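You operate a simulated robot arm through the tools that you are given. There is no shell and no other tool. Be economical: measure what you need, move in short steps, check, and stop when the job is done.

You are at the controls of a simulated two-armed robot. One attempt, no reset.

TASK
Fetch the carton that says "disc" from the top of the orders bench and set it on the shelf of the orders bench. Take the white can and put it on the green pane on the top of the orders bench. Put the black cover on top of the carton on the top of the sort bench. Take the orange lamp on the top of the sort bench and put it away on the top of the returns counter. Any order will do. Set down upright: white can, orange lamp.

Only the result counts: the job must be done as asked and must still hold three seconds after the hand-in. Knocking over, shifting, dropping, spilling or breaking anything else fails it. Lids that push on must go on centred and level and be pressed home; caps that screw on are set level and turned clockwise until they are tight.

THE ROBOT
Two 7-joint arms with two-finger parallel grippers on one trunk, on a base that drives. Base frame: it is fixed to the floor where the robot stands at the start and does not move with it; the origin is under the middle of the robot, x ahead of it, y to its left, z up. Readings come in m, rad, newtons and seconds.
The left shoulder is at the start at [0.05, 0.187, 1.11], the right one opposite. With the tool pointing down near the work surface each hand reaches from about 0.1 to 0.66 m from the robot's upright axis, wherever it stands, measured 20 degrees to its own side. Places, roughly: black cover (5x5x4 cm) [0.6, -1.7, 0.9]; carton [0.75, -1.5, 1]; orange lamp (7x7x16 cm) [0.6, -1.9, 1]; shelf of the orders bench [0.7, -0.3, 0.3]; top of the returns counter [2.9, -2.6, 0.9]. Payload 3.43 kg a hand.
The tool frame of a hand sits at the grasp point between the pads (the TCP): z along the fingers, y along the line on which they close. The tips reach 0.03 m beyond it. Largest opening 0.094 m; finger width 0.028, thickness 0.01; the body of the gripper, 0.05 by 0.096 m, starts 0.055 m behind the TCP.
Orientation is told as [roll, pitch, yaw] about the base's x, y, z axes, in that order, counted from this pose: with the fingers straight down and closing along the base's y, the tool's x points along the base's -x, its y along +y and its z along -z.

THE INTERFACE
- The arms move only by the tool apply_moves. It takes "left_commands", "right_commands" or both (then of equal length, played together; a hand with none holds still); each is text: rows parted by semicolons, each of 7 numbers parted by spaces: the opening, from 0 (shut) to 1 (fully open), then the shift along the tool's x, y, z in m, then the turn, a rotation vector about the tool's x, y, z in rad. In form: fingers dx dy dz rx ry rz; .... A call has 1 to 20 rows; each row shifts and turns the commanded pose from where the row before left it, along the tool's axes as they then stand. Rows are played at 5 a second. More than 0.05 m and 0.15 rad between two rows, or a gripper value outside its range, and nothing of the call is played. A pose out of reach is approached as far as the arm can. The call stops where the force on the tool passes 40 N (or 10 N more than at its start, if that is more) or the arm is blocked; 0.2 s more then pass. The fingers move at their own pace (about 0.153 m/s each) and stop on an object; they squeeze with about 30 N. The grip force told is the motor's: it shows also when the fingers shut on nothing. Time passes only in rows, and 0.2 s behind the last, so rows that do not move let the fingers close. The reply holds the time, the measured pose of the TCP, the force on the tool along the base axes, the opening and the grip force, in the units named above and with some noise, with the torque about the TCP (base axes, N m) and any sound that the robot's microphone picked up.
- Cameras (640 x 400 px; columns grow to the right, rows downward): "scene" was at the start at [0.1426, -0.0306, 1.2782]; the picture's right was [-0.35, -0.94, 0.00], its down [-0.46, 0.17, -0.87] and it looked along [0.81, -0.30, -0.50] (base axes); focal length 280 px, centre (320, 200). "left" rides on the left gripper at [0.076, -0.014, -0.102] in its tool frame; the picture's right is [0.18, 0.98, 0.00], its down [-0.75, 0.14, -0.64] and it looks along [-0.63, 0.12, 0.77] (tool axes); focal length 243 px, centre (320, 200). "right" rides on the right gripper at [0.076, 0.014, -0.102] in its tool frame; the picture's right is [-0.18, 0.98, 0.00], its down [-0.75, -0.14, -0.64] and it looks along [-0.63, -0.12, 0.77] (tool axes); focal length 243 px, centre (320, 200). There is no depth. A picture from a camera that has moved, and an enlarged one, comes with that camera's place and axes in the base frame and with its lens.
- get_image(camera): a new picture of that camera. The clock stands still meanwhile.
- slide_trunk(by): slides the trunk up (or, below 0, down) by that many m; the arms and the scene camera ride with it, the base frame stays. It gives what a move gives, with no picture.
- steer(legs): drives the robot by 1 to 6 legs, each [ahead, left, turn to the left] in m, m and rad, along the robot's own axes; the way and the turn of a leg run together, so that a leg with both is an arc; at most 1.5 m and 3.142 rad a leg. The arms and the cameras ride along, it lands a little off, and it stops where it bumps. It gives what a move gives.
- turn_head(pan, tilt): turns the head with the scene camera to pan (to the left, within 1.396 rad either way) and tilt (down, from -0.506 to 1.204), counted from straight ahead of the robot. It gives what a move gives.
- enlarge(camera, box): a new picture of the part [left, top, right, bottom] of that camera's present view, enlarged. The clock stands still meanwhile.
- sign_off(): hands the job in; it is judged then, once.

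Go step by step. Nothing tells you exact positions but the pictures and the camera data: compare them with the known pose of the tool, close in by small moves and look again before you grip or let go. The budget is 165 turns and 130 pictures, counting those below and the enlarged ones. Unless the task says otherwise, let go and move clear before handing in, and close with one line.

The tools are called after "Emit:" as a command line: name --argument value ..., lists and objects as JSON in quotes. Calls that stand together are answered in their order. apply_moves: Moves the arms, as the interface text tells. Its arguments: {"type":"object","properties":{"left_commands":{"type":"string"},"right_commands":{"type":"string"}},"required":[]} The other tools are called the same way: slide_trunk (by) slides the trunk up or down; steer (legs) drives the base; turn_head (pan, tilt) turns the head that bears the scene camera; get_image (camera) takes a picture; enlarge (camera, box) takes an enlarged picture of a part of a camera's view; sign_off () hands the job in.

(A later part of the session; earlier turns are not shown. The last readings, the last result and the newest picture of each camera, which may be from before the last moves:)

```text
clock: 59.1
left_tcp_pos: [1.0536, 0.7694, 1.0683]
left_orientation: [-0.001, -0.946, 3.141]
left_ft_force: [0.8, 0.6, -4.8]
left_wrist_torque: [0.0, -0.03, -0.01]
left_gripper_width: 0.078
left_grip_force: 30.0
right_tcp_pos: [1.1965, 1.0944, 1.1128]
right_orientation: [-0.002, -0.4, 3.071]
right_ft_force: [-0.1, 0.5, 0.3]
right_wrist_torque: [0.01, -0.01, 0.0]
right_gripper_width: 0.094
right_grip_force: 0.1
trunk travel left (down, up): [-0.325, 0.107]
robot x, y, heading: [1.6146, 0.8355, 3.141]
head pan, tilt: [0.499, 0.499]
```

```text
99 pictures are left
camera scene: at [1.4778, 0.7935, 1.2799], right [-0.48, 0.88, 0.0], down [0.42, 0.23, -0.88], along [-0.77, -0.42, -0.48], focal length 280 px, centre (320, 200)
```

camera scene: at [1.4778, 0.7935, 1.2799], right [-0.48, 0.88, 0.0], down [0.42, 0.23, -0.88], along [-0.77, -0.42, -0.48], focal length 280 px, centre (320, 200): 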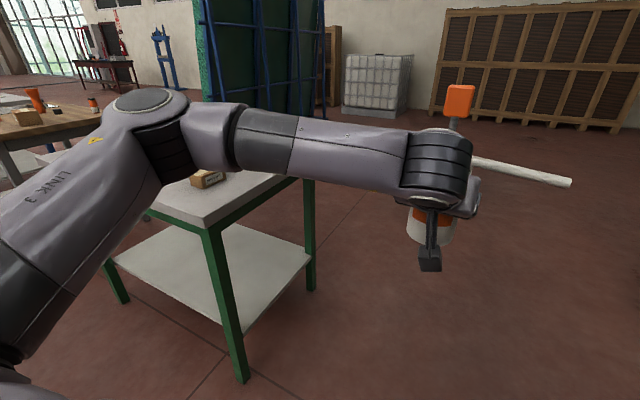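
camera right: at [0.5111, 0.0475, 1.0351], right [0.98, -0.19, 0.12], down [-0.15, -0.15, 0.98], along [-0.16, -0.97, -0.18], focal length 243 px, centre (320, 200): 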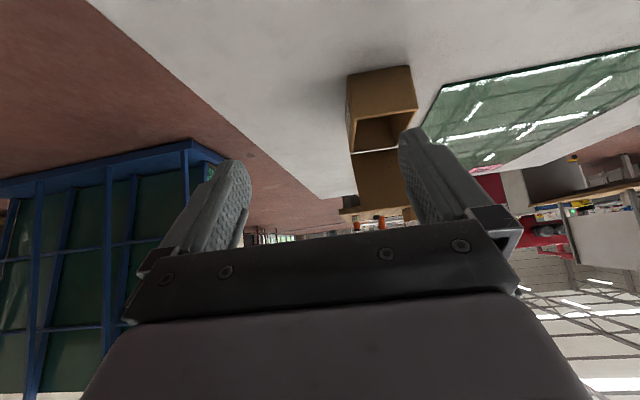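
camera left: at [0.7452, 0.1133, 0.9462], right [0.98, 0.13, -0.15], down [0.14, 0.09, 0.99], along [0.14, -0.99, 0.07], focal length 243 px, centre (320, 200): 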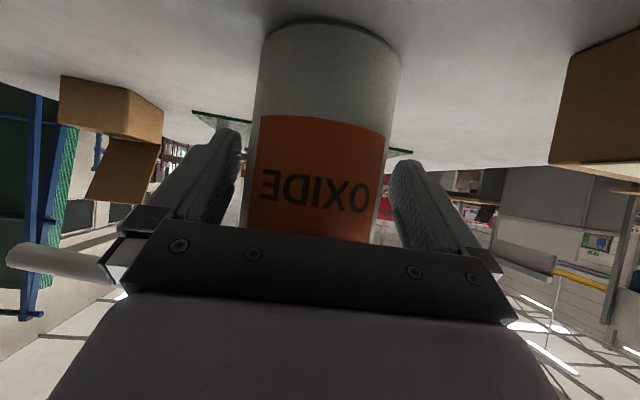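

The route is clear. I'll slide along the back of the bench to face the pane.

Emit:
steer --legs '[[0, 1.13, 0], [0.19, 0, 0]]'

Emit:
turn_head --pan 0.0 --tilt 0.7

Emit:
get_image --camera "scene"

Emit:
get_image --camera "left"

```text
clock: 66.1
left_tcp_pos: [0.8559, -0.3549, 1.0677]
left_orientation: [0.003, -0.948, 3.127]
left_ft_force: [0.0, -0.8, -4.8]
left_wrist_torque: [-0.01, -0.04, 0.0]
left_gripper_width: 0.0777
left_grip_force: 30.3
right_tcp_pos: [1.0025, -0.0308, 1.1124]
right_orientation: [0.001, -0.401, 3.057]
right_ft_force: [0.7, -0.7, 0.3]
right_wrist_torque: [-0.02, 0.0, 0.01]
right_gripper_width: 0.0942
right_grip_force: 0.0
trunk travel left (down, up): [-0.325, 0.107]
robot x, y, heading: [1.4184, -0.2939, 3.129]
head pan, tilt: [0.499, 0.499]
```

```text
clock: 67.0
left_tcp_pos: [0.8575, -0.3547, 1.0683]
left_orientation: [0.001, -0.947, 3.13]
left_ft_force: [-0.4, 0.5, -4.3]
left_wrist_torque: [0.01, -0.04, 0.04]
left_gripper_width: 0.0781
left_grip_force: 29.9
right_tcp_pos: [1.0028, -0.0306, 1.1131]
right_orientation: [0.001, -0.401, 3.058]
right_ft_force: [-0.1, 0.5, 0.4]
right_wrist_torque: [0.0, -0.02, 0.02]
right_gripper_width: 0.094
right_grip_force: 0.1
trunk travel left (down, up): [-0.325, 0.107]
robot x, y, heading: [1.4219, -0.2968, 3.128]
head pan, tilt: [0.0, 0.7]
```

```text
98 pictures are left
camera scene: at [1.2762, -0.292, 1.2622], right [0.01, 1.0, 0.0], down [0.64, -0.01, -0.76], along [-0.76, 0.01, -0.64], focal length 280 px, centre (320, 200)
```

scene: 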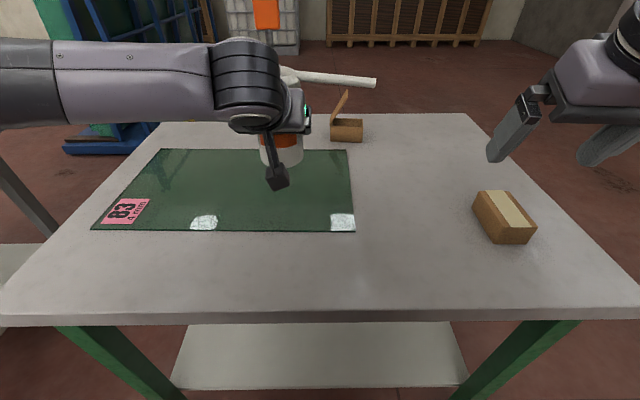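

```text
97 pictures are left
camera left: at [0.9844, -0.3419, 1.0663], right [0.1, -0.98, -0.15], down [0.08, -0.14, 0.99], along [-0.99, -0.11, 0.07], focal length 243 px, centre (320, 200)
```

left: 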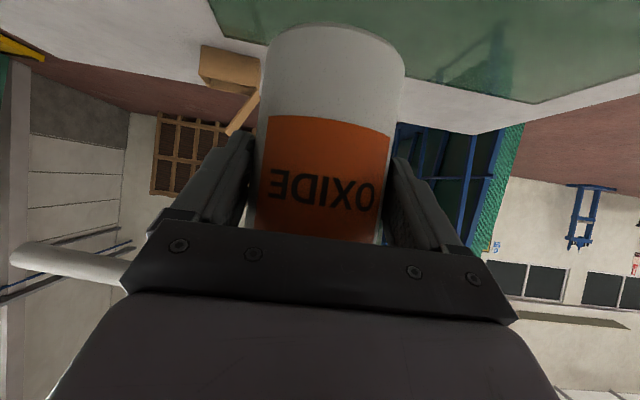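

The pane spans x 0.61–0.91 and y -0.72 to -0.22, and the can hangs just above its near-right part. I'll shift slightly inward and lower it.

Emit:
apply_moves --left_commands "0 -0.0116 0.025 0.0163 0 0 0;0 0 0.025 0 0 0 0;0 0.0244 0 0.0175 0 0 0;0 0.0244 0 0.0175 0 0 0;0 0.0244 0 0.0175 0 0 0"

Emit:
enlarge --camera "scene" --box '[80, 40, 400, 240]'

```text
clock: 68.2
left_tcp_pos: [0.8367, -0.4039, 0.9779]
left_orientation: [0.001, -0.948, 3.127]
left_ft_force: [0.9, -0.5, -3.8]
left_wrist_torque: [0.04, -0.03, 0.01]
left_gripper_width: 0.0777
left_grip_force: 30.8
right_tcp_pos: [1.0019, -0.0308, 1.1124]
right_orientation: [-0.001, -0.397, 3.057]
right_ft_force: [0.5, -0.1, 0.1]
right_wrist_torque: [0.01, 0.0, 0.0]
right_gripper_width: 0.0939
right_grip_force: 0.1
trunk travel left (down, up): [-0.325, 0.107]
robot x, y, heading: [1.418, -0.2927, 3.127]
head pan, tilt: [0.0, 0.7]
```

```text
2.00 times, centred on (240, 140) of scene
camera zoom: at [1.276, -0.292, 1.2622], right [0.01, 1.0, 0.0], down [0.64, -0.01, -0.76], along [-0.76, 0.01, -0.64], focal length 559 px, centre (480, 320)
```

zoom: 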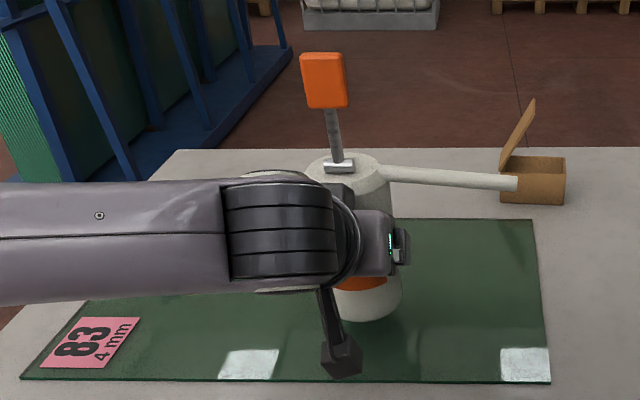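

The pane is marked 4 mm thick, so contact should come at TCP z of about 0.953. I'll lower gently.

Emit:
apply_moves --left_commands "0 0.0081 0 0.0058 0 0 0;0 0.0049 0 0.0035 0 0 0;0 0.0033 0 0.0023 0 0 0;0 0.0024 0 0.0017 0 0 0;0 0.0016 0 0.0012 0 0 0"

```text
clock: 69.4
left_tcp_pos: [0.8358, -0.4048, 0.9541]
left_orientation: [0.0, -0.947, 3.128]
left_ft_force: [0.8, -0.2, -3.4]
left_wrist_torque: [-0.02, -0.09, 0.03]
left_gripper_width: 0.0778
left_grip_force: 29.5
right_tcp_pos: [1.0039, -0.031, 1.1124]
right_orientation: [0.0, -0.401, 3.056]
right_ft_force: [-0.6, -0.3, 0.5]
right_wrist_torque: [0.01, 0.0, -0.01]
right_gripper_width: 0.0942
right_grip_force: 0.1
trunk travel left (down, up): [-0.325, 0.107]
robot x, y, heading: [1.4165, -0.2921, 3.131]
head pan, tilt: [0.0, 0.7]
```

Emit:
apply_moves --left_commands "0 0.0012 0 0.0009 0 0 0;0 0.0012 0 0.0009 0 0 0;0 0 0 0 0 0 0"

```text
clock: 70.2
left_tcp_pos: [0.8351, -0.4038, 0.9534]
left_orientation: [-0.001, -0.953, 3.129]
left_ft_force: [1.2, -1.2, 9.9]
left_wrist_torque: [-0.1, -0.37, -0.03]
left_gripper_width: 0.0778
left_grip_force: 30.0
right_tcp_pos: [1.0042, -0.0323, 1.1129]
right_orientation: [0.0, -0.401, 3.057]
right_ft_force: [-0.8, -0.6, -0.9]
right_wrist_torque: [0.03, -0.02, 0.02]
right_gripper_width: 0.0939
right_grip_force: 0.1
trunk travel left (down, up): [-0.325, 0.107]
robot x, y, heading: [1.4218, -0.295, 3.124]
head pan, tilt: [0.0, 0.7]
```

It has made contact. I'll open and back straight away.

Emit:
apply_moves --left_commands "1 0 0 0 0 0 0;1 0 0 0 0 0 0;1 0 0 0 0 0 0;1 0.0175 0 -0.0244 0 0 0;1 0.0233 0 -0.0325 0 0 0;1 0.0233 0 -0.0325 0 0 0;1 -0.0244 0 -0.0175 0 0 0;1 -0.0325 0 -0.0233 0 0 0;1 -0.0325 0 -0.0233 0 0 0;1 -0.0325 0 -0.0233 0 0 0"

Emit:
enlarge --camera "scene" --box '[80, 40, 400, 240]'

```text
clock: 72.4
left_tcp_pos: [0.947, -0.4052, 1.1012]
left_orientation: [0.002, -0.949, 3.128]
left_ft_force: [0.0, 0.2, 0.0]
left_wrist_torque: [0.0, 0.03, 0.01]
left_gripper_width: 0.094
left_grip_force: 0.0
right_tcp_pos: [1.0044, -0.0312, 1.1128]
right_orientation: [0.0, -0.402, 3.058]
right_ft_force: [-0.2, 1.4, 0.3]
right_wrist_torque: [-0.02, 0.03, 0.02]
right_gripper_width: 0.0942
right_grip_force: 0.0
trunk travel left (down, up): [-0.325, 0.107]
robot x, y, heading: [1.4202, -0.2946, 3.126]
head pan, tilt: [0.0, 0.7]
```

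```text
2.00 times, centred on (240, 140) of scene
camera zoom: at [1.2768, -0.2917, 1.2622], right [0.01, 1.0, 0.0], down [0.64, -0.01, -0.77], along [-0.77, 0.01, -0.64], focal length 559 px, centre (480, 320)
```

zoom: 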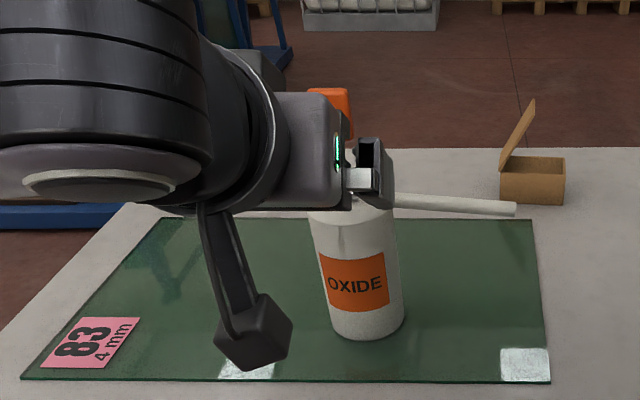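

The can stands well on the pane. Next I'll back off and test whether the right hand can yaw outward by -1.5 rad, which would let it grip across the disc carton's short side from the front.

Emit:
steer --legs '[[-0.25, 0, 0]]'

Emit:
apply_moves --right_commands "1 0 0 0 0.0584 0 0.138;1 0 0 0 0.0584 0 0.138;1 0 0 0 0.0584 0 0.138;1 0 0 0 0.0584 0 0.138;1 0 0 0 0.0584 0 0.138;1 0 0 0 0.0584 0 0.138;1 0 0 0 0.0584 0 0.138;1 0 0 0 0.0584 0 0.138;1 0 0 0 0.0584 0 0.138;1 0 0 0 0.0584 0 0.138"

```text
clock: 74.2
left_tcp_pos: [1.1981, -0.4092, 1.0996]
left_orientation: [0.001, -0.95, 3.127]
left_ft_force: [0.1, -0.3, 0.1]
left_wrist_torque: [-0.02, 0.0, 0.0]
left_gripper_width: 0.0938
left_grip_force: 0.0
right_tcp_pos: [1.2547, -0.034, 1.1115]
right_orientation: [0.001, -0.401, 3.058]
right_ft_force: [0.0, 0.2, -0.8]
right_wrist_torque: [-0.02, 0.0, 0.0]
right_gripper_width: 0.0938
right_grip_force: 0.0
trunk travel left (down, up): [-0.325, 0.107]
robot x, y, heading: [1.6746, -0.3005, 3.13]
head pan, tilt: [0.0, 0.7]
```

```text
clock: 76.4
left_tcp_pos: [1.197, -0.4081, 1.1005]
left_orientation: [0.0, -0.949, 3.126]
left_ft_force: [-0.1, 1.1, 0.0]
left_wrist_torque: [0.01, 0.0, 0.03]
left_gripper_width: 0.0941
left_grip_force: 0.2
right_tcp_pos: [1.2544, -0.0345, 1.1117]
right_orientation: [-0.001, -0.399, 1.556]
right_ft_force: [0.8, 0.5, 0.1]
right_wrist_torque: [0.02, -0.02, -0.02]
right_gripper_width: 0.0941
right_grip_force: 0.1
trunk travel left (down, up): [-0.325, 0.107]
robot x, y, heading: [1.672, -0.3007, 3.128]
head pan, tilt: [0.0, 0.7]
```

The right hand can point outward. I'll drive back round to the front of the bench.

Emit:
steer --legs '[[0, -1.2, 0], [1.5, 0, 0], [0.45, 0, 0], [0, 0.9, 0], [0, 0, 3.14]]'

Emit:
turn_head --pan -0.2 --tilt 0.6

Emit:
get_image --camera "scene"

```text
clock: 103.5
left_tcp_pos: [0.2025, 0.1261, 1.1017]
left_orientation: [0.0, -0.947, -0.008]
left_ft_force: [-0.3, 0.2, -0.1]
left_wrist_torque: [-0.02, -0.01, -0.03]
left_gripper_width: 0.094
left_grip_force: 0.0
right_tcp_pos: [0.146, -0.2471, 1.1136]
right_orientation: [0.0, -0.399, -1.58]
right_ft_force: [0.9, -1.0, -0.7]
right_wrist_torque: [-0.02, 0.02, -0.02]
right_gripper_width: 0.0935
right_grip_force: 0.0
trunk travel left (down, up): [-0.325, 0.107]
robot x, y, heading: [-0.272, 0.0154, -0.008]
head pan, tilt: [0.0, 0.7]
```

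```text
clock: 104.2
left_tcp_pos: [0.2036, 0.1273, 1.1007]
left_orientation: [-0.001, -0.949, -0.008]
left_ft_force: [0.4, -0.5, 0.0]
left_wrist_torque: [0.02, 0.02, -0.03]
left_gripper_width: 0.0938
left_grip_force: 0.1
right_tcp_pos: [0.1467, -0.2476, 1.1128]
right_orientation: [0.0, -0.4, -1.579]
right_ft_force: [-0.3, 0.2, -0.3]
right_wrist_torque: [0.02, -0.03, -0.01]
right_gripper_width: 0.0941
right_grip_force: 0.1
trunk travel left (down, up): [-0.325, 0.107]
robot x, y, heading: [-0.2726, 0.0161, -0.01]
head pan, tilt: [-0.201, 0.6]
```

```text
94 pictures are left
camera scene: at [-0.1271, -0.0037, 1.2708], right [-0.21, -0.98, 0.0], down [-0.55, 0.12, -0.82], along [0.81, -0.17, -0.57], focal length 280 px, centre (320, 200)
```

scene: 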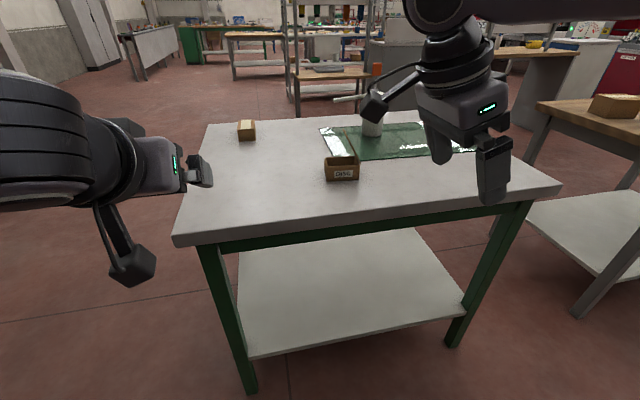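

Emit:
steer --legs '[[0.26, 0, 0]]'

Emit:
turn_head --pan -0.3 --tilt 0.75

Emit:
get_image --camera "scene"

Emit:
get_image --camera "right"

```text
clock: 106.1
left_tcp_pos: [0.4606, 0.124, 1.0993]
left_orientation: [-0.001, -0.946, -0.009]
left_ft_force: [0.3, -0.2, -0.2]
left_wrist_torque: [-0.01, 0.0, -0.01]
left_gripper_width: 0.094
left_grip_force: 0.0
right_tcp_pos: [0.4064, -0.2498, 1.1122]
right_orientation: [-0.001, -0.4, -1.579]
right_ft_force: [0.6, 0.0, 0.8]
right_wrist_torque: [0.01, 0.02, 0.0]
right_gripper_width: 0.0942
right_grip_force: 0.1
trunk travel left (down, up): [-0.325, 0.107]
robot x, y, heading: [-0.0164, 0.0142, -0.01]
head pan, tilt: [-0.201, 0.6]
```

```text
clock: 106.8
left_tcp_pos: [0.4627, 0.1248, 1.1008]
left_orientation: [-0.001, -0.947, -0.008]
left_ft_force: [0.3, 0.3, 0.1]
left_wrist_torque: [0.04, 0.0, -0.02]
left_gripper_width: 0.094
left_grip_force: 0.2
right_tcp_pos: [0.4061, -0.25, 1.1122]
right_orientation: [0.0, -0.399, -1.58]
right_ft_force: [0.2, -0.4, 0.5]
right_wrist_torque: [0.01, 0.02, 0.0]
right_gripper_width: 0.094
right_grip_force: 0.0
trunk travel left (down, up): [-0.325, 0.107]
robot x, y, heading: [-0.0128, 0.0147, -0.011]
head pan, tilt: [-0.3, 0.75]
```

```text
93 pictures are left
camera scene: at [0.1245, -0.013, 1.258], right [-0.3, -0.95, 0.0], down [-0.65, 0.21, -0.73], along [0.7, -0.22, -0.68], focal length 280 px, centre (320, 200)
```

scene: 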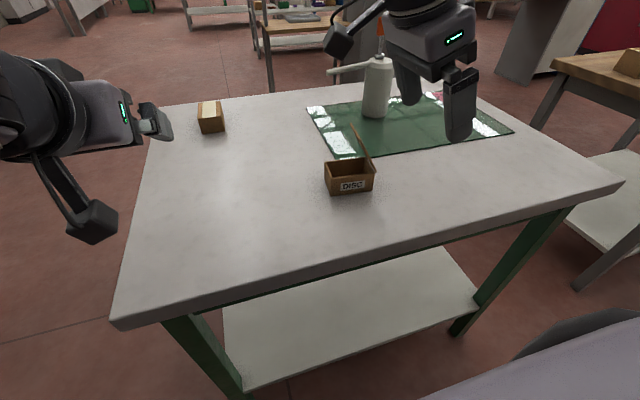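

```text
92 pictures are left
camera right: at [0.422, -0.1415, 1.1783], right [0.98, -0.18, 0.07], down [-0.14, -0.44, 0.88], along [-0.12, -0.88, -0.46], focal length 243 px, centre (320, 200)
```

right: 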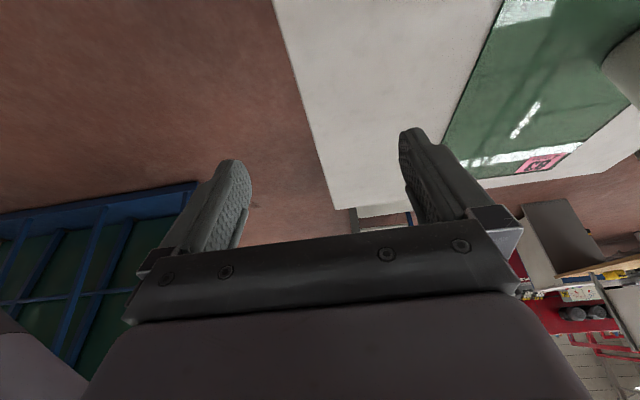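

Emit:
apply_moves --right_commands "1 0 0 0 0.035 0 0.083;1 0.0245 0.0247 -0.0103 0 0 0;1 0.0245 0.0247 -0.0103 0 0 0;1 0.0245 0.0247 -0.0103 0 0 0;1 0.0245 0.0247 -0.0103 0 0 0;1 0.0245 0.0247 -0.0103 0 0 0;1 0.013 0 0.0307 0 0 0;1 0.013 0 0.0307 0 0 0;1 0.013 0 0.0307 0 0 0"

Emit:
get_image --camera "right"

Emit:
enlarge --camera "scene" --box '[240, 60, 480, 210]'

```text
clock: 108.8
left_tcp_pos: [0.4604, 0.1248, 1.0998]
left_orientation: [0.0, -0.948, -0.01]
left_ft_force: [-0.3, -0.7, -0.3]
left_wrist_torque: [0.02, 0.02, 0.03]
left_gripper_width: 0.0939
left_grip_force: 0.0
right_tcp_pos: [0.4472, -0.2419, 0.98]
right_orientation: [0.002, -0.398, -1.669]
right_ft_force: [0.5, -0.7, -0.4]
right_wrist_torque: [0.0, 0.0, 0.0]
right_gripper_width: 0.094
right_grip_force: 0.2
right hand out of reach, approached as far as the arm can: row 2, 3, 4, 5, 6
trunk travel left (down, up): [-0.325, 0.107]
robot x, y, heading: [-0.0109, 0.0123, -0.011]
head pan, tilt: [-0.3, 0.75]
```

```text
91 pictures are left
camera right: at [0.4733, -0.1371, 1.0461], right [0.96, -0.26, 0.07], down [-0.19, -0.43, 0.88], along [-0.2, -0.86, -0.46], focal length 243 px, centre (320, 200)
```

right: 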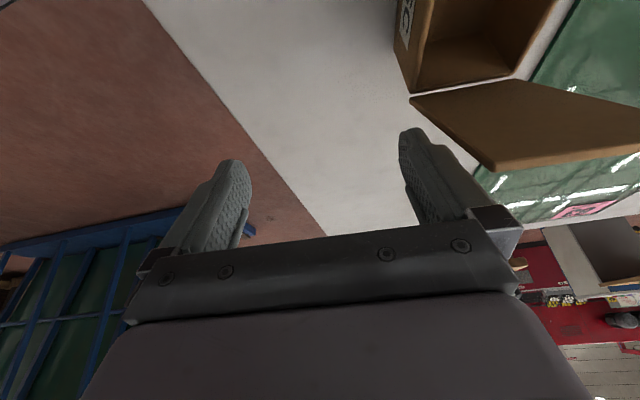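

```text
2.67 times, centred on (360, 135) of scene
camera zoom: at [0.1246, -0.0131, 1.258], right [-0.3, -0.95, 0.0], down [-0.65, 0.21, -0.73], along [0.7, -0.22, -0.68], focal length 746 px, centre (213, 373)
```

zoom: 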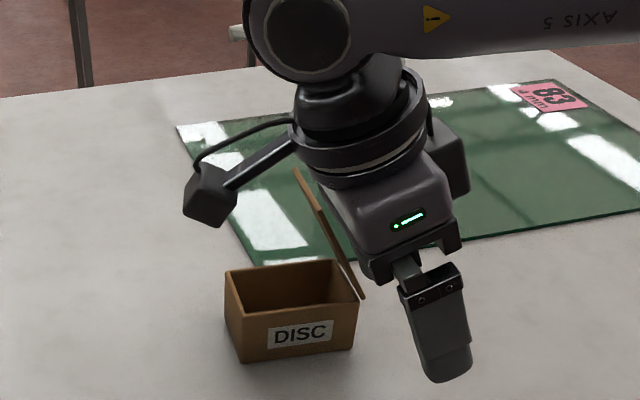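

The wrist limit blocks that grip, and the flap leans over the box by about 35°. I'll lift the right hand and turn it straight ahead again, then back up and look at the robot's base with the left camera to learn how close it may approach.

Emit:
apply_moves --right_commands "1 -0.013 0 -0.0307 0 0 0;1 -0.013 0 -0.0307 0 0 0;1 -0.013 0 -0.0307 0 0 0;1 0 0 0 -0.0584 0 -0.138;1 0 0 0 -0.0584 0 -0.138;1 0 0 0 -0.0584 0 -0.138;1 0 0 0 -0.0584 0 -0.138;1 0 0 0 -0.0584 0 -0.138;1 0 0 0 -0.0584 0 -0.138;1 0 0 0 -0.0584 0 -0.138;1 0 0 0 -0.0584 0 -0.138;1 0 0 0 -0.0584 0 -0.138;1 0 0 0 -0.0584 0 -0.138;1 0 0 0 -0.0584 0 -0.138"

Emit:
steer --legs '[[-0.3, 0, 0]]'

Emit:
apply_moves --left_commands "1 0 0 0 0 0.145 0;1 0 0 0 0 0.145 0;1 0 0 0 0 0.145 0;1 0 0 0 0 0.145 0;1 0 0 0 0 0.145 0;1 0 0 0 0 0.145 0;1 0 0 0 0 0.145 0;1 0 0 0 0 0.145 0;1 0 0 0 0 0.145 0;1 0 0 0 0 0.145 0"

Emit:
get_image --camera "left"

```text
clock: 111.8
left_tcp_pos: [0.4618, 0.1244, 1.0998]
left_orientation: [0.0, -0.948, -0.01]
left_ft_force: [-0.4, 0.1, 0.8]
left_wrist_torque: [0.01, -0.02, 0.01]
left_gripper_width: 0.094
left_grip_force: 0.0
right_tcp_pos: [0.4484, -0.2436, 1.0798]
right_orientation: [0.002, -0.402, -0.017]
right_ft_force: [-0.8, 0.2, 0.0]
right_wrist_torque: [-0.01, -0.03, 0.01]
right_gripper_width: 0.0938
right_grip_force: 0.1
trunk travel left (down, up): [-0.325, 0.107]
robot x, y, heading: [-0.0138, 0.0103, -0.007]
head pan, tilt: [-0.3, 0.75]
```

```text
clock: 113.8
left_tcp_pos: [0.1639, 0.1269, 1.0995]
left_orientation: [-0.002, -0.949, -0.011]
left_ft_force: [0.0, -0.4, -0.2]
left_wrist_torque: [-0.01, 0.01, 0.0]
left_gripper_width: 0.0941
left_grip_force: 0.1
right_tcp_pos: [0.1493, -0.2395, 1.0804]
right_orientation: [-0.001, -0.401, -0.022]
right_ft_force: [-0.9, 0.8, 0.9]
right_wrist_torque: [-0.01, 0.01, -0.03]
right_gripper_width: 0.0936
right_grip_force: 0.1
trunk travel left (down, up): [-0.325, 0.107]
robot x, y, heading: [-0.3078, 0.0169, -0.015]
head pan, tilt: [-0.3, 0.75]
```

```text
clock: 116.0
left_tcp_pos: [0.1634, 0.1246, 1.1016]
left_orientation: [-0.003, 0.498, -0.013]
left_ft_force: [-0.1, 0.4, -0.5]
left_wrist_torque: [0.03, 0.03, -0.03]
left_gripper_width: 0.0938
left_grip_force: 0.1
right_tcp_pos: [0.1496, -0.2409, 1.0791]
right_orientation: [0.001, -0.401, -0.022]
right_ft_force: [0.0, -0.5, 0.4]
right_wrist_torque: [0.02, 0.02, -0.01]
right_gripper_width: 0.0939
right_grip_force: 0.1
trunk travel left (down, up): [-0.325, 0.107]
robot x, y, heading: [-0.3131, 0.0138, -0.01]
head pan, tilt: [-0.3, 0.75]
```

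```text
89 pictures are left
camera left: at [0.1465, 0.112, 1.2278], right [-0.15, 0.98, 0.09], down [0.97, 0.13, 0.2], along [0.19, 0.11, -0.98], focal length 243 px, centre (320, 200)
```

left: 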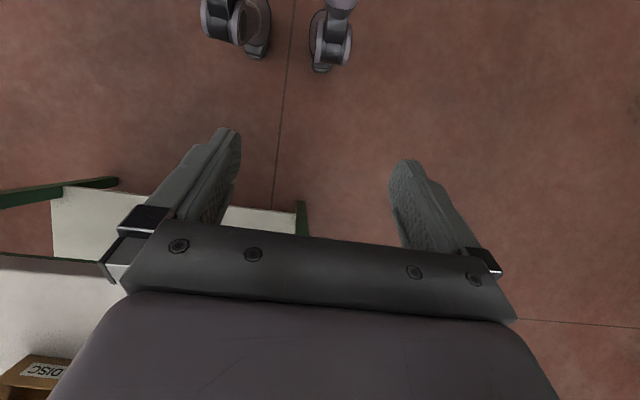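

The base casters end only about 0.1 m ahead of the axis, so the robot can stand closer. I'll check the torso front by looking straight down with the head.

Emit:
turn_head --pan 0.0 --tilt 1.2

Emit:
get_image --camera "scene"

```text
clock: 116.9
left_tcp_pos: [0.164, 0.126, 1.1015]
left_orientation: [0.0, 0.501, -0.011]
left_ft_force: [-0.2, 0.2, -0.2]
left_wrist_torque: [0.02, -0.01, 0.0]
left_gripper_width: 0.094
left_grip_force: 0.1
right_tcp_pos: [0.1486, -0.2415, 1.0801]
right_orientation: [-0.002, -0.402, -0.021]
right_ft_force: [0.0, 0.9, 0.5]
right_wrist_torque: [-0.02, 0.01, -0.01]
right_gripper_width: 0.0938
right_grip_force: 0.1
trunk travel left (down, up): [-0.325, 0.107]
robot x, y, heading: [-0.3063, 0.0108, -0.011]
head pan, tilt: [0.0, 1.201]
```

```text
88 pictures are left
camera scene: at [-0.1955, 0.0146, 1.2263], right [-0.01, -1.0, 0.0], down [-0.93, 0.01, -0.36], along [0.36, 0.0, -0.93], focal length 280 px, centre (320, 200)
```

scene: 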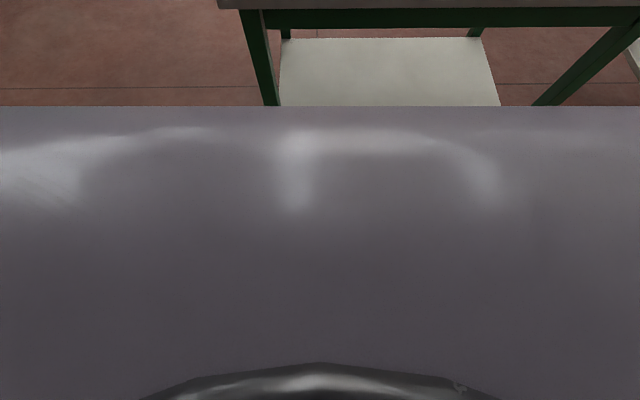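

The torso front is at most 0.16 m ahead of the axis, so I can stand with about a 0.24 m gap to the edge. I'll turn the right hand outward again here, straighten the left hand, then drive in closer and further left.

Emit:
apply_moves --right_commands "1 0 0 0 0.0584 0 0.138;1 0 0 0 0.0584 0 0.138;1 0 0 0 0.0584 0 0.138;1 0 0 0 0.0584 0 0.138;1 0 0 0 0.0584 0 0.138;1 0 0 0 0.0584 0 0.138;1 0 0 0 0.0584 0 0.138;1 0 0 0 0.0584 0 0.138;1 0 0 0 0.0584 0 0.138;1 0 0 0 0.0584 0 0.138;1 0 0 0 0.0584 0 0.138" --left_commands "1 0 0 0 0 -0.125 0;1 0 0 0 0 -0.125 0;1 0 0 0 0 -0.125 0;1 0 0 0 0 -0.125 0;1 0 0 -0.03 0 0 0;1 0.03 0 -0.03 0 0 0;1 0.03 0 -0.03 0 0 0;1 0.03 0 0 0 0 0;1 0.03 0 0 0 0 0;1 0 0 0 0 0 0;1 0 0 0 0 0 0"

Emit:
steer --legs '[[0, 0.09, 0], [0.4, 0, 0]]'

Emit:
turn_head --pan -0.4 --tilt 0.75

Emit:
get_image --camera "scene"

```text
clock: 119.3
left_tcp_pos: [0.0451, 0.1275, 1.1909]
left_orientation: [-0.001, 0.002, -0.01]
left_ft_force: [0.7, -1.1, -0.1]
left_wrist_torque: [-0.02, 0.0, -0.02]
left_gripper_width: 0.0937
left_grip_force: 0.1
right_tcp_pos: [0.1481, -0.2413, 1.0798]
right_orientation: [0.001, -0.4, -1.677]
right_ft_force: [0.6, 0.0, 0.0]
right_wrist_torque: [0.01, 0.0, 0.01]
right_gripper_width: 0.0941
right_grip_force: 0.1
trunk travel left (down, up): [-0.325, 0.107]
robot x, y, heading: [-0.3084, 0.0121, -0.007]
head pan, tilt: [0.0, 1.201]
```

```text
clock: 122.5
left_tcp_pos: [0.4312, 0.2117, 1.1914]
left_orientation: [0.0, 0.002, -0.011]
left_ft_force: [-0.3, -0.1, 1.1]
left_wrist_torque: [-0.04, 0.0, -0.01]
left_gripper_width: 0.0941
left_grip_force: 0.1
right_tcp_pos: [0.5354, -0.1576, 1.0799]
right_orientation: [0.002, -0.4, -1.673]
right_ft_force: [0.2, 0.3, 0.0]
right_wrist_torque: [-0.03, -0.02, 0.01]
right_gripper_width: 0.0941
right_grip_force: 0.0
trunk travel left (down, up): [-0.325, 0.107]
robot x, y, heading: [0.08, 0.0971, -0.016]
head pan, tilt: [0.0, 1.201]
```

```text
clock: 123.4
left_tcp_pos: [0.432, 0.2114, 1.1918]
left_orientation: [0.0, 0.003, -0.012]
left_ft_force: [-0.2, 0.3, -0.6]
left_wrist_torque: [0.02, 0.0, -0.01]
left_gripper_width: 0.094
left_grip_force: 0.0
right_tcp_pos: [0.5364, -0.1588, 1.0803]
right_orientation: [0.003, -0.399, -1.674]
right_ft_force: [-0.5, 0.9, -1.2]
right_wrist_torque: [0.0, -0.02, -0.01]
right_gripper_width: 0.0939
right_grip_force: 0.1
trunk travel left (down, up): [-0.325, 0.107]
robot x, y, heading: [0.0801, 0.098, -0.017]
head pan, tilt: [-0.4, 0.75]
```

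```text
87 pictures are left
camera scene: at [0.2118, 0.0665, 1.2579], right [-0.4, -0.92, 0.0], down [-0.63, 0.27, -0.73], along [0.67, -0.29, -0.68], focal length 280 px, centre (320, 200)
```

scene: 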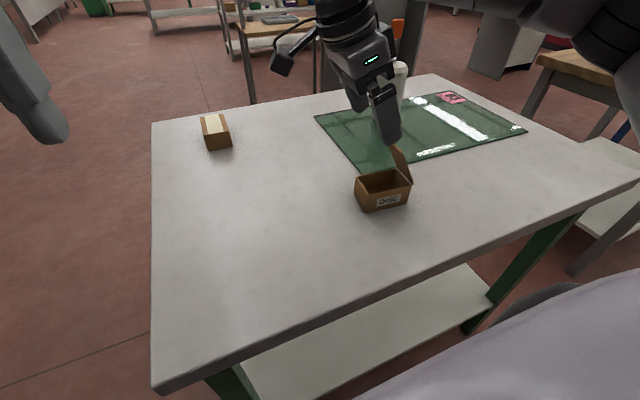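

The right hand is directly above the left part of the carton. I'll check alignment with its camera before lowering.

Emit:
get_image --camera "right"

Emit:
enlarge --camera "scene" --box '[310, 100, 450, 230]'

```text
86 pictures are left
camera right: at [0.5624, -0.0511, 1.1454], right [0.96, -0.27, 0.07], down [-0.19, -0.43, 0.88], along [-0.21, -0.86, -0.46], focal length 243 px, centre (320, 200)
```

right: 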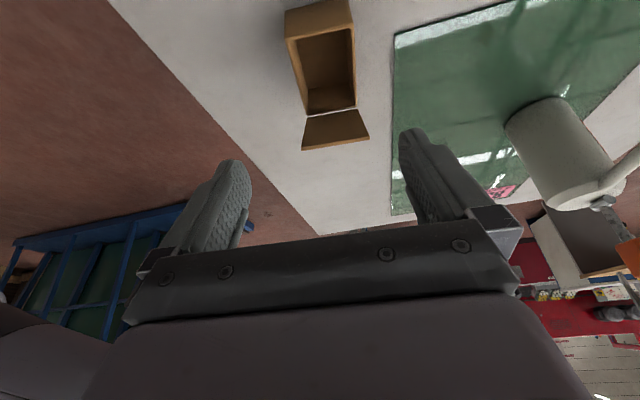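

```text
3.08 times, centred on (380, 165) of scene
camera zoom: at [0.2118, 0.0665, 1.2579], right [-0.4, -0.92, 0.0], down [-0.63, 0.27, -0.73], along [0.67, -0.29, -0.68], focal length 860 px, centre (135, 308)
```

zoom: 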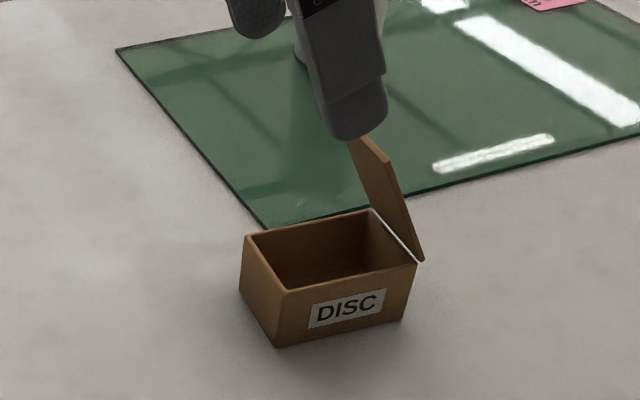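

The carton's left rim is centred at about [0.546,-0.167] with a yaw of about -6°, which matches the hand. I'll lower most of the way.

Emit:
apply_moves --right_commands "1 0 0.011 0 0 0 0;1 0.0149 0 0.0353 0 0 0;1 0.0149 0 0.0353 0 0 0;1 0.0149 0 0.0353 0 0 0"

Emit:
get_image --camera "right"

Emit:
enlarge --camera "scene" --box '[310, 100, 450, 230]'

```text
clock: 124.4
left_tcp_pos: [0.4334, 0.2118, 1.19]
left_orientation: [-0.001, 0.002, -0.012]
left_ft_force: [0.5, 0.4, -0.2]
left_wrist_torque: [0.02, -0.01, 0.02]
left_gripper_width: 0.0938
left_grip_force: 0.0
right_tcp_pos: [0.5414, -0.1656, 0.9644]
right_orientation: [0.004, -0.395, -1.673]
right_ft_force: [0.1, 0.4, 0.5]
right_wrist_torque: [-0.01, 0.02, 0.02]
right_gripper_width: 0.0941
right_grip_force: 0.0
right hand out of reach, approached as far as the arm can: row 1, 4
trunk travel left (down, up): [-0.325, 0.107]
robot x, y, heading: [0.0742, 0.1001, -0.016]
head pan, tilt: [-0.4, 0.75]
```

```text
84 pictures are left
camera right: at [0.5674, -0.0591, 1.0304], right [0.96, -0.27, 0.07], down [-0.19, -0.43, 0.88], along [-0.21, -0.86, -0.46], focal length 243 px, centre (320, 200)
```

right: 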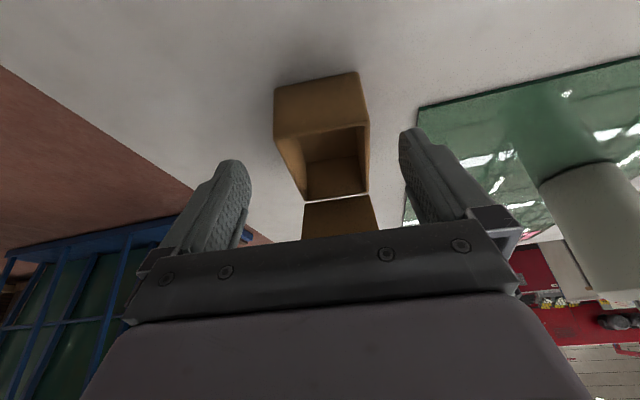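

```text
3.08 times, centred on (380, 165) of scene
camera zoom: at [0.2117, 0.0663, 1.258], right [-0.4, -0.92, 0.0], down [-0.62, 0.27, -0.73], along [0.67, -0.29, -0.68], focal length 860 px, centre (135, 308)
```

zoom: 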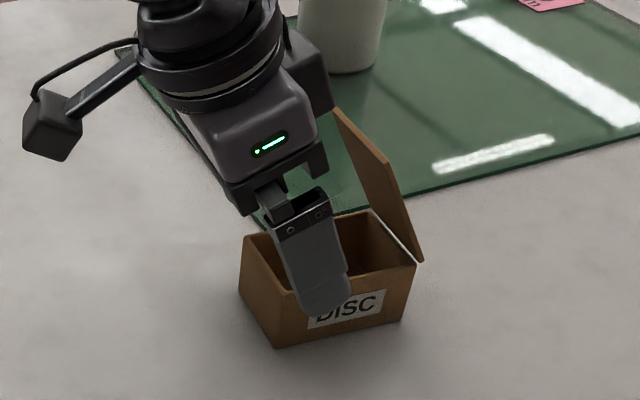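

It's well centred. I'll make the final lowering with a slight push inward.

Emit:
apply_moves --right_commands "1 0.004 0 0.0222 0 0 0;1 0.004 0 0.0222 0 0 0"

```text
clock: 125.0
left_tcp_pos: [0.4339, 0.2116, 1.191]
left_orientation: [0.001, 0.002, -0.013]
left_ft_force: [0.9, 0.4, -0.2]
left_wrist_torque: [-0.04, 0.02, 0.0]
left_gripper_width: 0.0941
left_grip_force: 0.0
right_tcp_pos: [0.5372, -0.1789, 0.9211]
right_orientation: [0.002, -0.399, -1.673]
right_ft_force: [-0.3, -0.2, 0.5]
right_wrist_torque: [0.0, -0.03, 0.05]
right_gripper_width: 0.0941
right_grip_force: 0.1
right hand out of reach, approached as far as the arm can: row 2
trunk travel left (down, up): [-0.325, 0.107]
robot x, y, heading: [0.0792, 0.1015, -0.013]
head pan, tilt: [-0.4, 0.75]
```

Emit:
apply_moves --right_commands "0 0 0 0 0 0 0;0 0 0 0 0 0 0;0 0 0 0 0 0 0;0 0 0 0 0 0 0"

Emit:
apply_moves --right_commands "0 -0.0117 0 -0.0276 0 0 0;0 -0.0117 0 -0.0276 0 0 0;0 -0.0117 0 -0.0276 0 0 0;0 -0.0117 0 -0.0276 0 0 0"

Emit:
get_image --camera "scene"

```text
clock: 126.0
left_tcp_pos: [0.4333, 0.2114, 1.1919]
left_orientation: [0.0, 0.002, -0.013]
left_ft_force: [0.1, 0.1, -0.6]
left_wrist_torque: [0.01, 0.03, 0.01]
left_gripper_width: 0.0938
left_grip_force: 0.1
right_tcp_pos: [0.5366, -0.1787, 0.9218]
right_orientation: [0.0, -0.396, -1.673]
right_ft_force: [0.2, -0.5, -0.1]
right_wrist_torque: [0.02, 0.0, 0.01]
right_gripper_width: 0.0638
right_grip_force: 29.5
trunk travel left (down, up): [-0.325, 0.107]
robot x, y, heading: [0.0757, 0.1003, -0.014]
head pan, tilt: [-0.4, 0.75]
```

```text
clock: 127.0
left_tcp_pos: [0.4328, 0.2115, 1.1916]
left_orientation: [0.001, 0.002, -0.011]
left_ft_force: [0.5, 0.0, 0.5]
left_wrist_torque: [0.01, -0.01, 0.01]
left_gripper_width: 0.0941
left_grip_force: 0.0
right_tcp_pos: [0.536, -0.1777, 1.0425]
right_orientation: [0.0, -0.398, -1.673]
right_ft_force: [-0.2, 0.1, -1.2]
right_wrist_torque: [0.02, -0.01, 0.01]
right_gripper_width: 0.0639
right_grip_force: 29.7
trunk travel left (down, up): [-0.325, 0.107]
robot x, y, heading: [0.0804, 0.0998, -0.016]
head pan, tilt: [-0.4, 0.75]
```

```text
82 pictures are left
camera scene: at [0.2116, 0.0665, 1.258], right [-0.4, -0.92, 0.0], down [-0.62, 0.27, -0.73], along [0.67, -0.29, -0.68], focal length 280 px, centre (320, 200)
```

scene: 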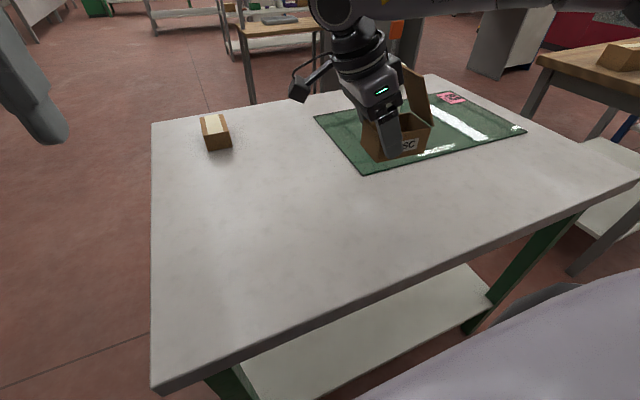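

The disc carton is held (0.064 wide, about 0.15 kg). I'll back away, raise the left hand, turn the right hand to point forward, then lower the trunk for the shelf.

Emit:
steer --legs '[[-0.5, 0, 0]]'

Emit:
apply_moves --right_commands "0 0 0 0 -0.0584 0 -0.138;0 0 0 0 -0.0584 0 -0.138;0 0 0 0 -0.0584 0 -0.138;0 0 0 0 -0.0584 0 -0.138;0 0 0 0 -0.0584 0 -0.138;0 0 0 0 -0.0584 0 -0.138;0 0 0 0 -0.0584 0 -0.138;0 0 0 0 -0.0584 0 -0.138;0 0 0 0 -0.0584 0 -0.138;0 0 0 0 -0.0584 0 -0.138;0 0 0 0 -0.0584 0 -0.138" --left_commands "1 0 0 -0.03 0 0 0;1 0 0 -0.03 0 0 0;1 0 0 -0.03 0 0 0;1 0 0 -0.03 0 0 0;1 0 0 -0.03 0 0 0;1 0 0 0 0 0 0;1 0 0 0 0 0 0;1 0 0 0 0 0 0;1 0 0 0 0 0 0;1 0 0 0 0 0 0;1 0 0 0 0 0 0"

Emit:
slide_trunk --by -0.32

Emit:
turn_head --pan -0.3 --tilt 0.5

Emit:
get_image --camera "scene"

```text
clock: 130.0
left_tcp_pos: [-0.0645, 0.218, 1.1899]
left_orientation: [-0.002, 0.002, -0.015]
left_ft_force: [-0.4, 0.1, 0.1]
left_wrist_torque: [0.0, 0.01, 0.01]
left_gripper_width: 0.0942
left_grip_force: 0.0
right_tcp_pos: [0.0388, -0.1723, 1.0419]
right_orientation: [0.002, -0.4, -1.674]
right_ft_force: [-0.3, 0.6, -0.6]
right_wrist_torque: [0.01, 0.0, -0.03]
right_gripper_width: 0.0634
right_grip_force: 30.2
trunk travel left (down, up): [-0.325, 0.107]
robot x, y, heading: [-0.4218, 0.106, -0.012]
head pan, tilt: [-0.4, 0.75]
```

```text
clock: 132.4
left_tcp_pos: [-0.0638, 0.2201, 1.3408]
left_orientation: [-0.001, 0.001, -0.014]
left_ft_force: [-0.4, 0.5, 0.4]
left_wrist_torque: [0.0, 0.01, -0.03]
left_gripper_width: 0.094
left_grip_force: 0.1
right_tcp_pos: [0.0391, -0.1711, 1.0417]
right_orientation: [0.002, -0.401, -0.022]
right_ft_force: [-0.3, 0.3, -0.6]
right_wrist_torque: [-0.02, 0.01, 0.0]
right_gripper_width: 0.0637
right_grip_force: 30.7
trunk travel left (down, up): [-0.325, 0.107]
robot x, y, heading: [-0.4176, 0.1055, -0.012]
head pan, tilt: [-0.4, 0.75]
```

```text
clock: 135.5
left_tcp_pos: [-0.0635, 0.2198, 1.0212]
left_orientation: [0.0, 0.001, -0.015]
left_ft_force: [0.0, 0.2, -0.3]
left_wrist_torque: [0.02, -0.03, -0.02]
left_gripper_width: 0.0938
left_grip_force: 0.1
right_tcp_pos: [0.039, -0.1724, 0.7216]
right_orientation: [0.001, -0.402, -0.024]
right_ft_force: [-0.9, -0.2, -0.9]
right_wrist_torque: [-0.02, 0.03, 0.01]
right_gripper_width: 0.0632
right_grip_force: 29.6
trunk travel left (down, up): [-0.005, 0.427]
robot x, y, heading: [-0.4177, 0.1059, -0.016]
head pan, tilt: [-0.4, 0.75]
```

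```text
clock: 136.3
left_tcp_pos: [-0.064, 0.22, 1.0204]
left_orientation: [0.0, 0.002, -0.013]
left_ft_force: [0.1, -0.2, -0.2]
left_wrist_torque: [0.01, 0.02, 0.01]
left_gripper_width: 0.0939
left_grip_force: 0.1
right_tcp_pos: [0.0391, -0.1728, 0.7218]
right_orientation: [0.001, -0.4, -0.027]
right_ft_force: [0.1, -0.1, -0.8]
right_wrist_torque: [0.01, 0.02, 0.02]
right_gripper_width: 0.0633
right_grip_force: 30.0
trunk travel left (down, up): [-0.005, 0.427]
robot x, y, heading: [-0.4192, 0.1072, -0.01]
head pan, tilt: [-0.3, 0.499]
```

```text
81 pictures are left
camera scene: at [-0.2751, 0.0784, 0.9599], right [-0.31, -0.95, 0.0], down [-0.46, 0.15, -0.88], along [0.83, -0.27, -0.48], focal length 280 px, centre (320, 200)
```

scene: 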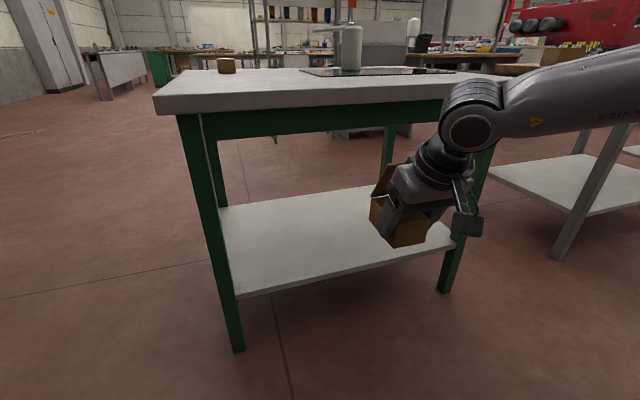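

The carton is ready. The shelf top is at z of about 0.29–0.30 and the apron bottom at about 0.78. I'll lower the right hand to z of about 0.42 in front of the bench.

Emit:
apply_moves --right_commands "0 0.0167 0 0.0396 0 0 0;0 0.0167 0 0.0396 0 0 0;0 0.0167 0 0.0396 0 0 0;0 0.0167 0 0.0396 0 0 0;0 0.0167 0 0.0396 0 0 0;0 0.0167 0 0.0396 0 0 0;0 0.0167 0 0.0396 0 0 0"

Emit:
get_image --camera "scene"

Emit:
get_image --camera "right"

```text
clock: 137.9
left_tcp_pos: [-0.0636, 0.2198, 1.0215]
left_orientation: [0.0, 0.002, -0.013]
left_ft_force: [0.2, 0.0, 0.0]
left_wrist_torque: [0.0, 0.02, 0.03]
left_gripper_width: 0.0941
left_grip_force: 0.1
right_tcp_pos: [0.0282, -0.186, 0.452]
right_orientation: [0.002, -0.4, -0.024]
right_ft_force: [-0.5, 0.0, -0.2]
right_wrist_torque: [-0.03, 0.01, 0.02]
right_gripper_width: 0.0632
right_grip_force: 30.1
right hand out of reach, approached as far as the arm can: row 7
trunk travel left (down, up): [-0.005, 0.427]
robot x, y, heading: [-0.4192, 0.107, -0.014]
head pan, tilt: [-0.3, 0.499]
```

```text
80 pictures are left
camera scene: at [-0.275, 0.0785, 0.9599], right [-0.31, -0.95, 0.0], down [-0.46, 0.15, -0.88], along [0.83, -0.27, -0.48], focal length 280 px, centre (320, 200)
```

scene: 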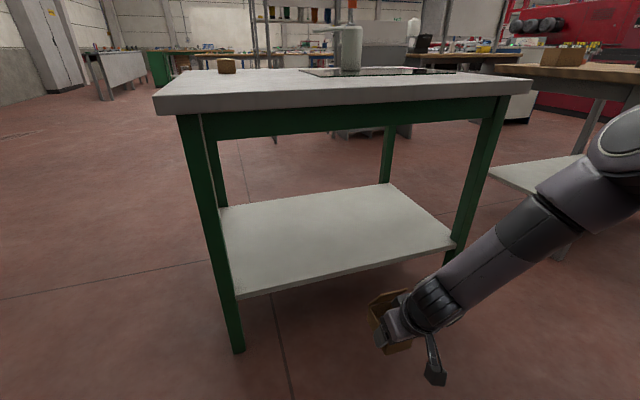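

```text
79 pictures are left
camera right: at [-0.0811, -0.1708, 0.5176], right [0.19, 0.98, 0.07], down [0.44, -0.15, 0.89], along [0.88, -0.14, -0.46], focal length 243 px, centre (320, 200)
```

right: 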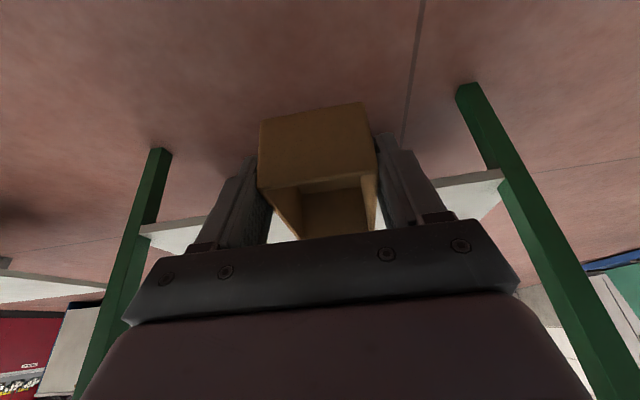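

The reach is limited down low, so I'll pull the hand closer to the body and lower it more.

Emit:
apply_moves --right_commands "0 0.039 0 -0.0165 0 0 0;0 0.039 0 -0.0165 0 0 0;0 0.0156 0 0.0368 0 0 0;0 0.0156 0 0.0368 0 0 0;0 0.0117 0 0.0276 0 0 0"

```text
clock: 139.1
left_tcp_pos: [-0.0639, 0.2187, 1.0214]
left_orientation: [0.0, 0.002, -0.015]
left_ft_force: [-0.5, -0.5, 0.1]
left_wrist_torque: [0.0, -0.01, -0.03]
left_gripper_width: 0.0938
left_grip_force: 0.0
right_tcp_pos: [-0.0569, -0.2037, 0.4286]
right_orientation: [0.001, -0.402, -0.023]
right_ft_force: [-0.6, 0.2, -1.4]
right_wrist_torque: [0.0, 0.0, 0.06]
right_gripper_width: 0.0631
right_grip_force: 30.3
right hand out of reach, approached as far as the arm can: row 3, 4, 5
trunk travel left (down, up): [-0.005, 0.427]
robot x, y, heading: [-0.4181, 0.1064, -0.012]
head pan, tilt: [-0.3, 0.499]
```

Emit:
apply_moves --right_commands "0 0 0 0 -0.0584 0 -0.138;0 0 0 0 -0.0584 0 -0.138;0 0 0 0 -0.0584 0 -0.138;0 0 0 0 -0.0584 0 -0.138;0 0.0117 0 0.0276 0 0 0;0 0.0117 0 0.0276 0 0 0;0 0.0117 0 0.0276 0 0 0"

Emit:
get_image --camera "scene"

```text
clock: 140.7
left_tcp_pos: [-0.0632, 0.2187, 1.0212]
left_orientation: [0.0, 0.001, -0.014]
left_ft_force: [-0.7, 0.3, -0.4]
left_wrist_torque: [0.0, 0.01, -0.01]
left_gripper_width: 0.0941
left_grip_force: 0.1
right_tcp_pos: [-0.0631, -0.2251, 0.4162]
right_orientation: [-0.001, -0.403, 0.574]
right_ft_force: [0.4, -0.4, -0.5]
right_wrist_torque: [-0.02, 0.0, -0.06]
right_gripper_width: 0.0634
right_grip_force: 30.2
right hand out of reach, approached as far as the arm can: row 5, 6, 7
trunk travel left (down, up): [-0.005, 0.427]
robot x, y, heading: [-0.4159, 0.1095, -0.013]
head pan, tilt: [-0.3, 0.499]
```

```text
78 pictures are left
camera scene: at [-0.2751, 0.0784, 0.9599], right [-0.31, -0.95, 0.0], down [-0.46, 0.15, -0.88], along [0.83, -0.27, -0.48], focal length 280 px, centre (320, 200)
```

scene: 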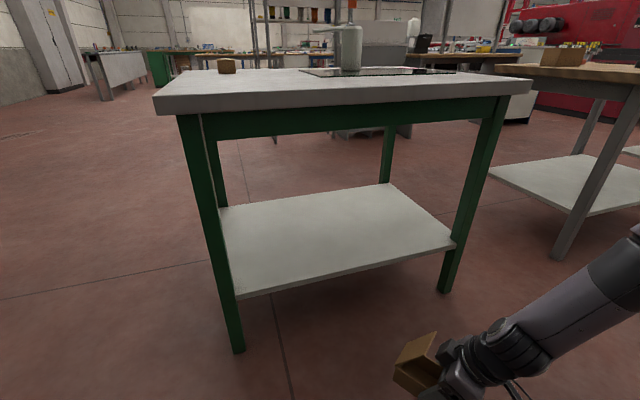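

Emit:
turn_head --pan -0.9 --tilt 0.7

Emit:
get_image --camera "scene"

```text
clock: 141.7
left_tcp_pos: [-0.0632, 0.2199, 1.0208]
left_orientation: [0.0, 0.002, -0.014]
left_ft_force: [0.2, 0.0, -0.5]
left_wrist_torque: [0.01, 0.03, -0.05]
left_gripper_width: 0.0938
left_grip_force: 0.1
right_tcp_pos: [-0.062, -0.2251, 0.4162]
right_orientation: [0.001, -0.402, 0.573]
right_ft_force: [0.1, 0.4, -0.6]
right_wrist_torque: [-0.01, 0.0, -0.02]
right_gripper_width: 0.0631
right_grip_force: 30.3
trunk travel left (down, up): [-0.005, 0.427]
robot x, y, heading: [-0.4245, 0.1082, -0.011]
head pan, tilt: [-0.901, 0.7]
```

```text
77 pictures are left
camera scene: at [-0.3097, 0.0393, 0.9422], right [-0.79, -0.61, 0.0], down [-0.39, 0.51, -0.77], along [0.47, -0.61, -0.64], focal length 280 px, centre (320, 200)
```

scene: 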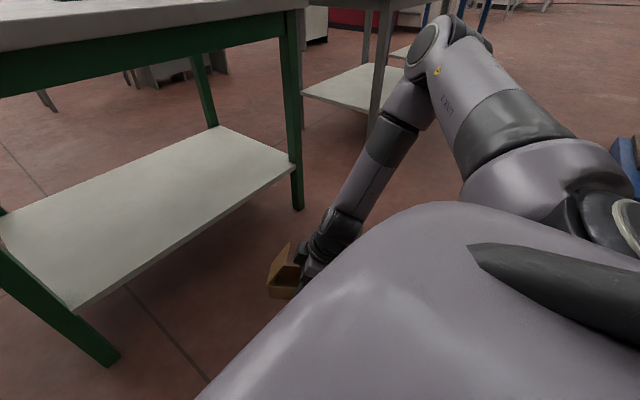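

The elbow is swung outward with the upper arm horizontal, so the hand should get lower when it's further out under the elbow. I'll move it outward, yaw it back, then lower.

Emit:
apply_moves --right_commands "0 0.0188 -0.0315 -0.0079 0 0 0;0 0.0188 -0.0315 -0.0079 0 0 0;0 0.0188 -0.0315 -0.0079 0 0 0;0 0.0188 -0.0315 -0.0079 0 0 0;0 0 0 0 0.0584 0 0.138;0 0 0 0 0.0584 0 0.138;0 0 0 0 0.0584 0 0.138;0 0 0 0 0.0584 0 0.138;0 0 0 0 0.0584 0 0.138;0 0.0117 0 0.0276 0 0 0;0 0.0117 0 0.0276 0 0 0;0 0.0117 0 0.0276 0 0 0"

```text
clock: 144.3
left_tcp_pos: [-0.0637, 0.2192, 1.0208]
left_orientation: [0.001, 0.001, -0.013]
left_ft_force: [-1.0, -0.1, 0.0]
left_wrist_torque: [-0.02, -0.01, -0.05]
left_gripper_width: 0.094
left_grip_force: 0.1
right_tcp_pos: [-0.0693, -0.3786, 0.3845]
right_orientation: [0.002, -0.4, -0.173]
right_ft_force: [-0.7, -0.1, -0.8]
right_wrist_torque: [0.0, 0.03, 0.02]
right_gripper_width: 0.0637
right_grip_force: 30.2
right hand out of reach, approached as far as the arm can: row 10, 11, 12
trunk travel left (down, up): [-0.005, 0.427]
robot x, y, heading: [-0.4235, 0.1057, -0.012]
head pan, tilt: [-0.901, 0.7]
```

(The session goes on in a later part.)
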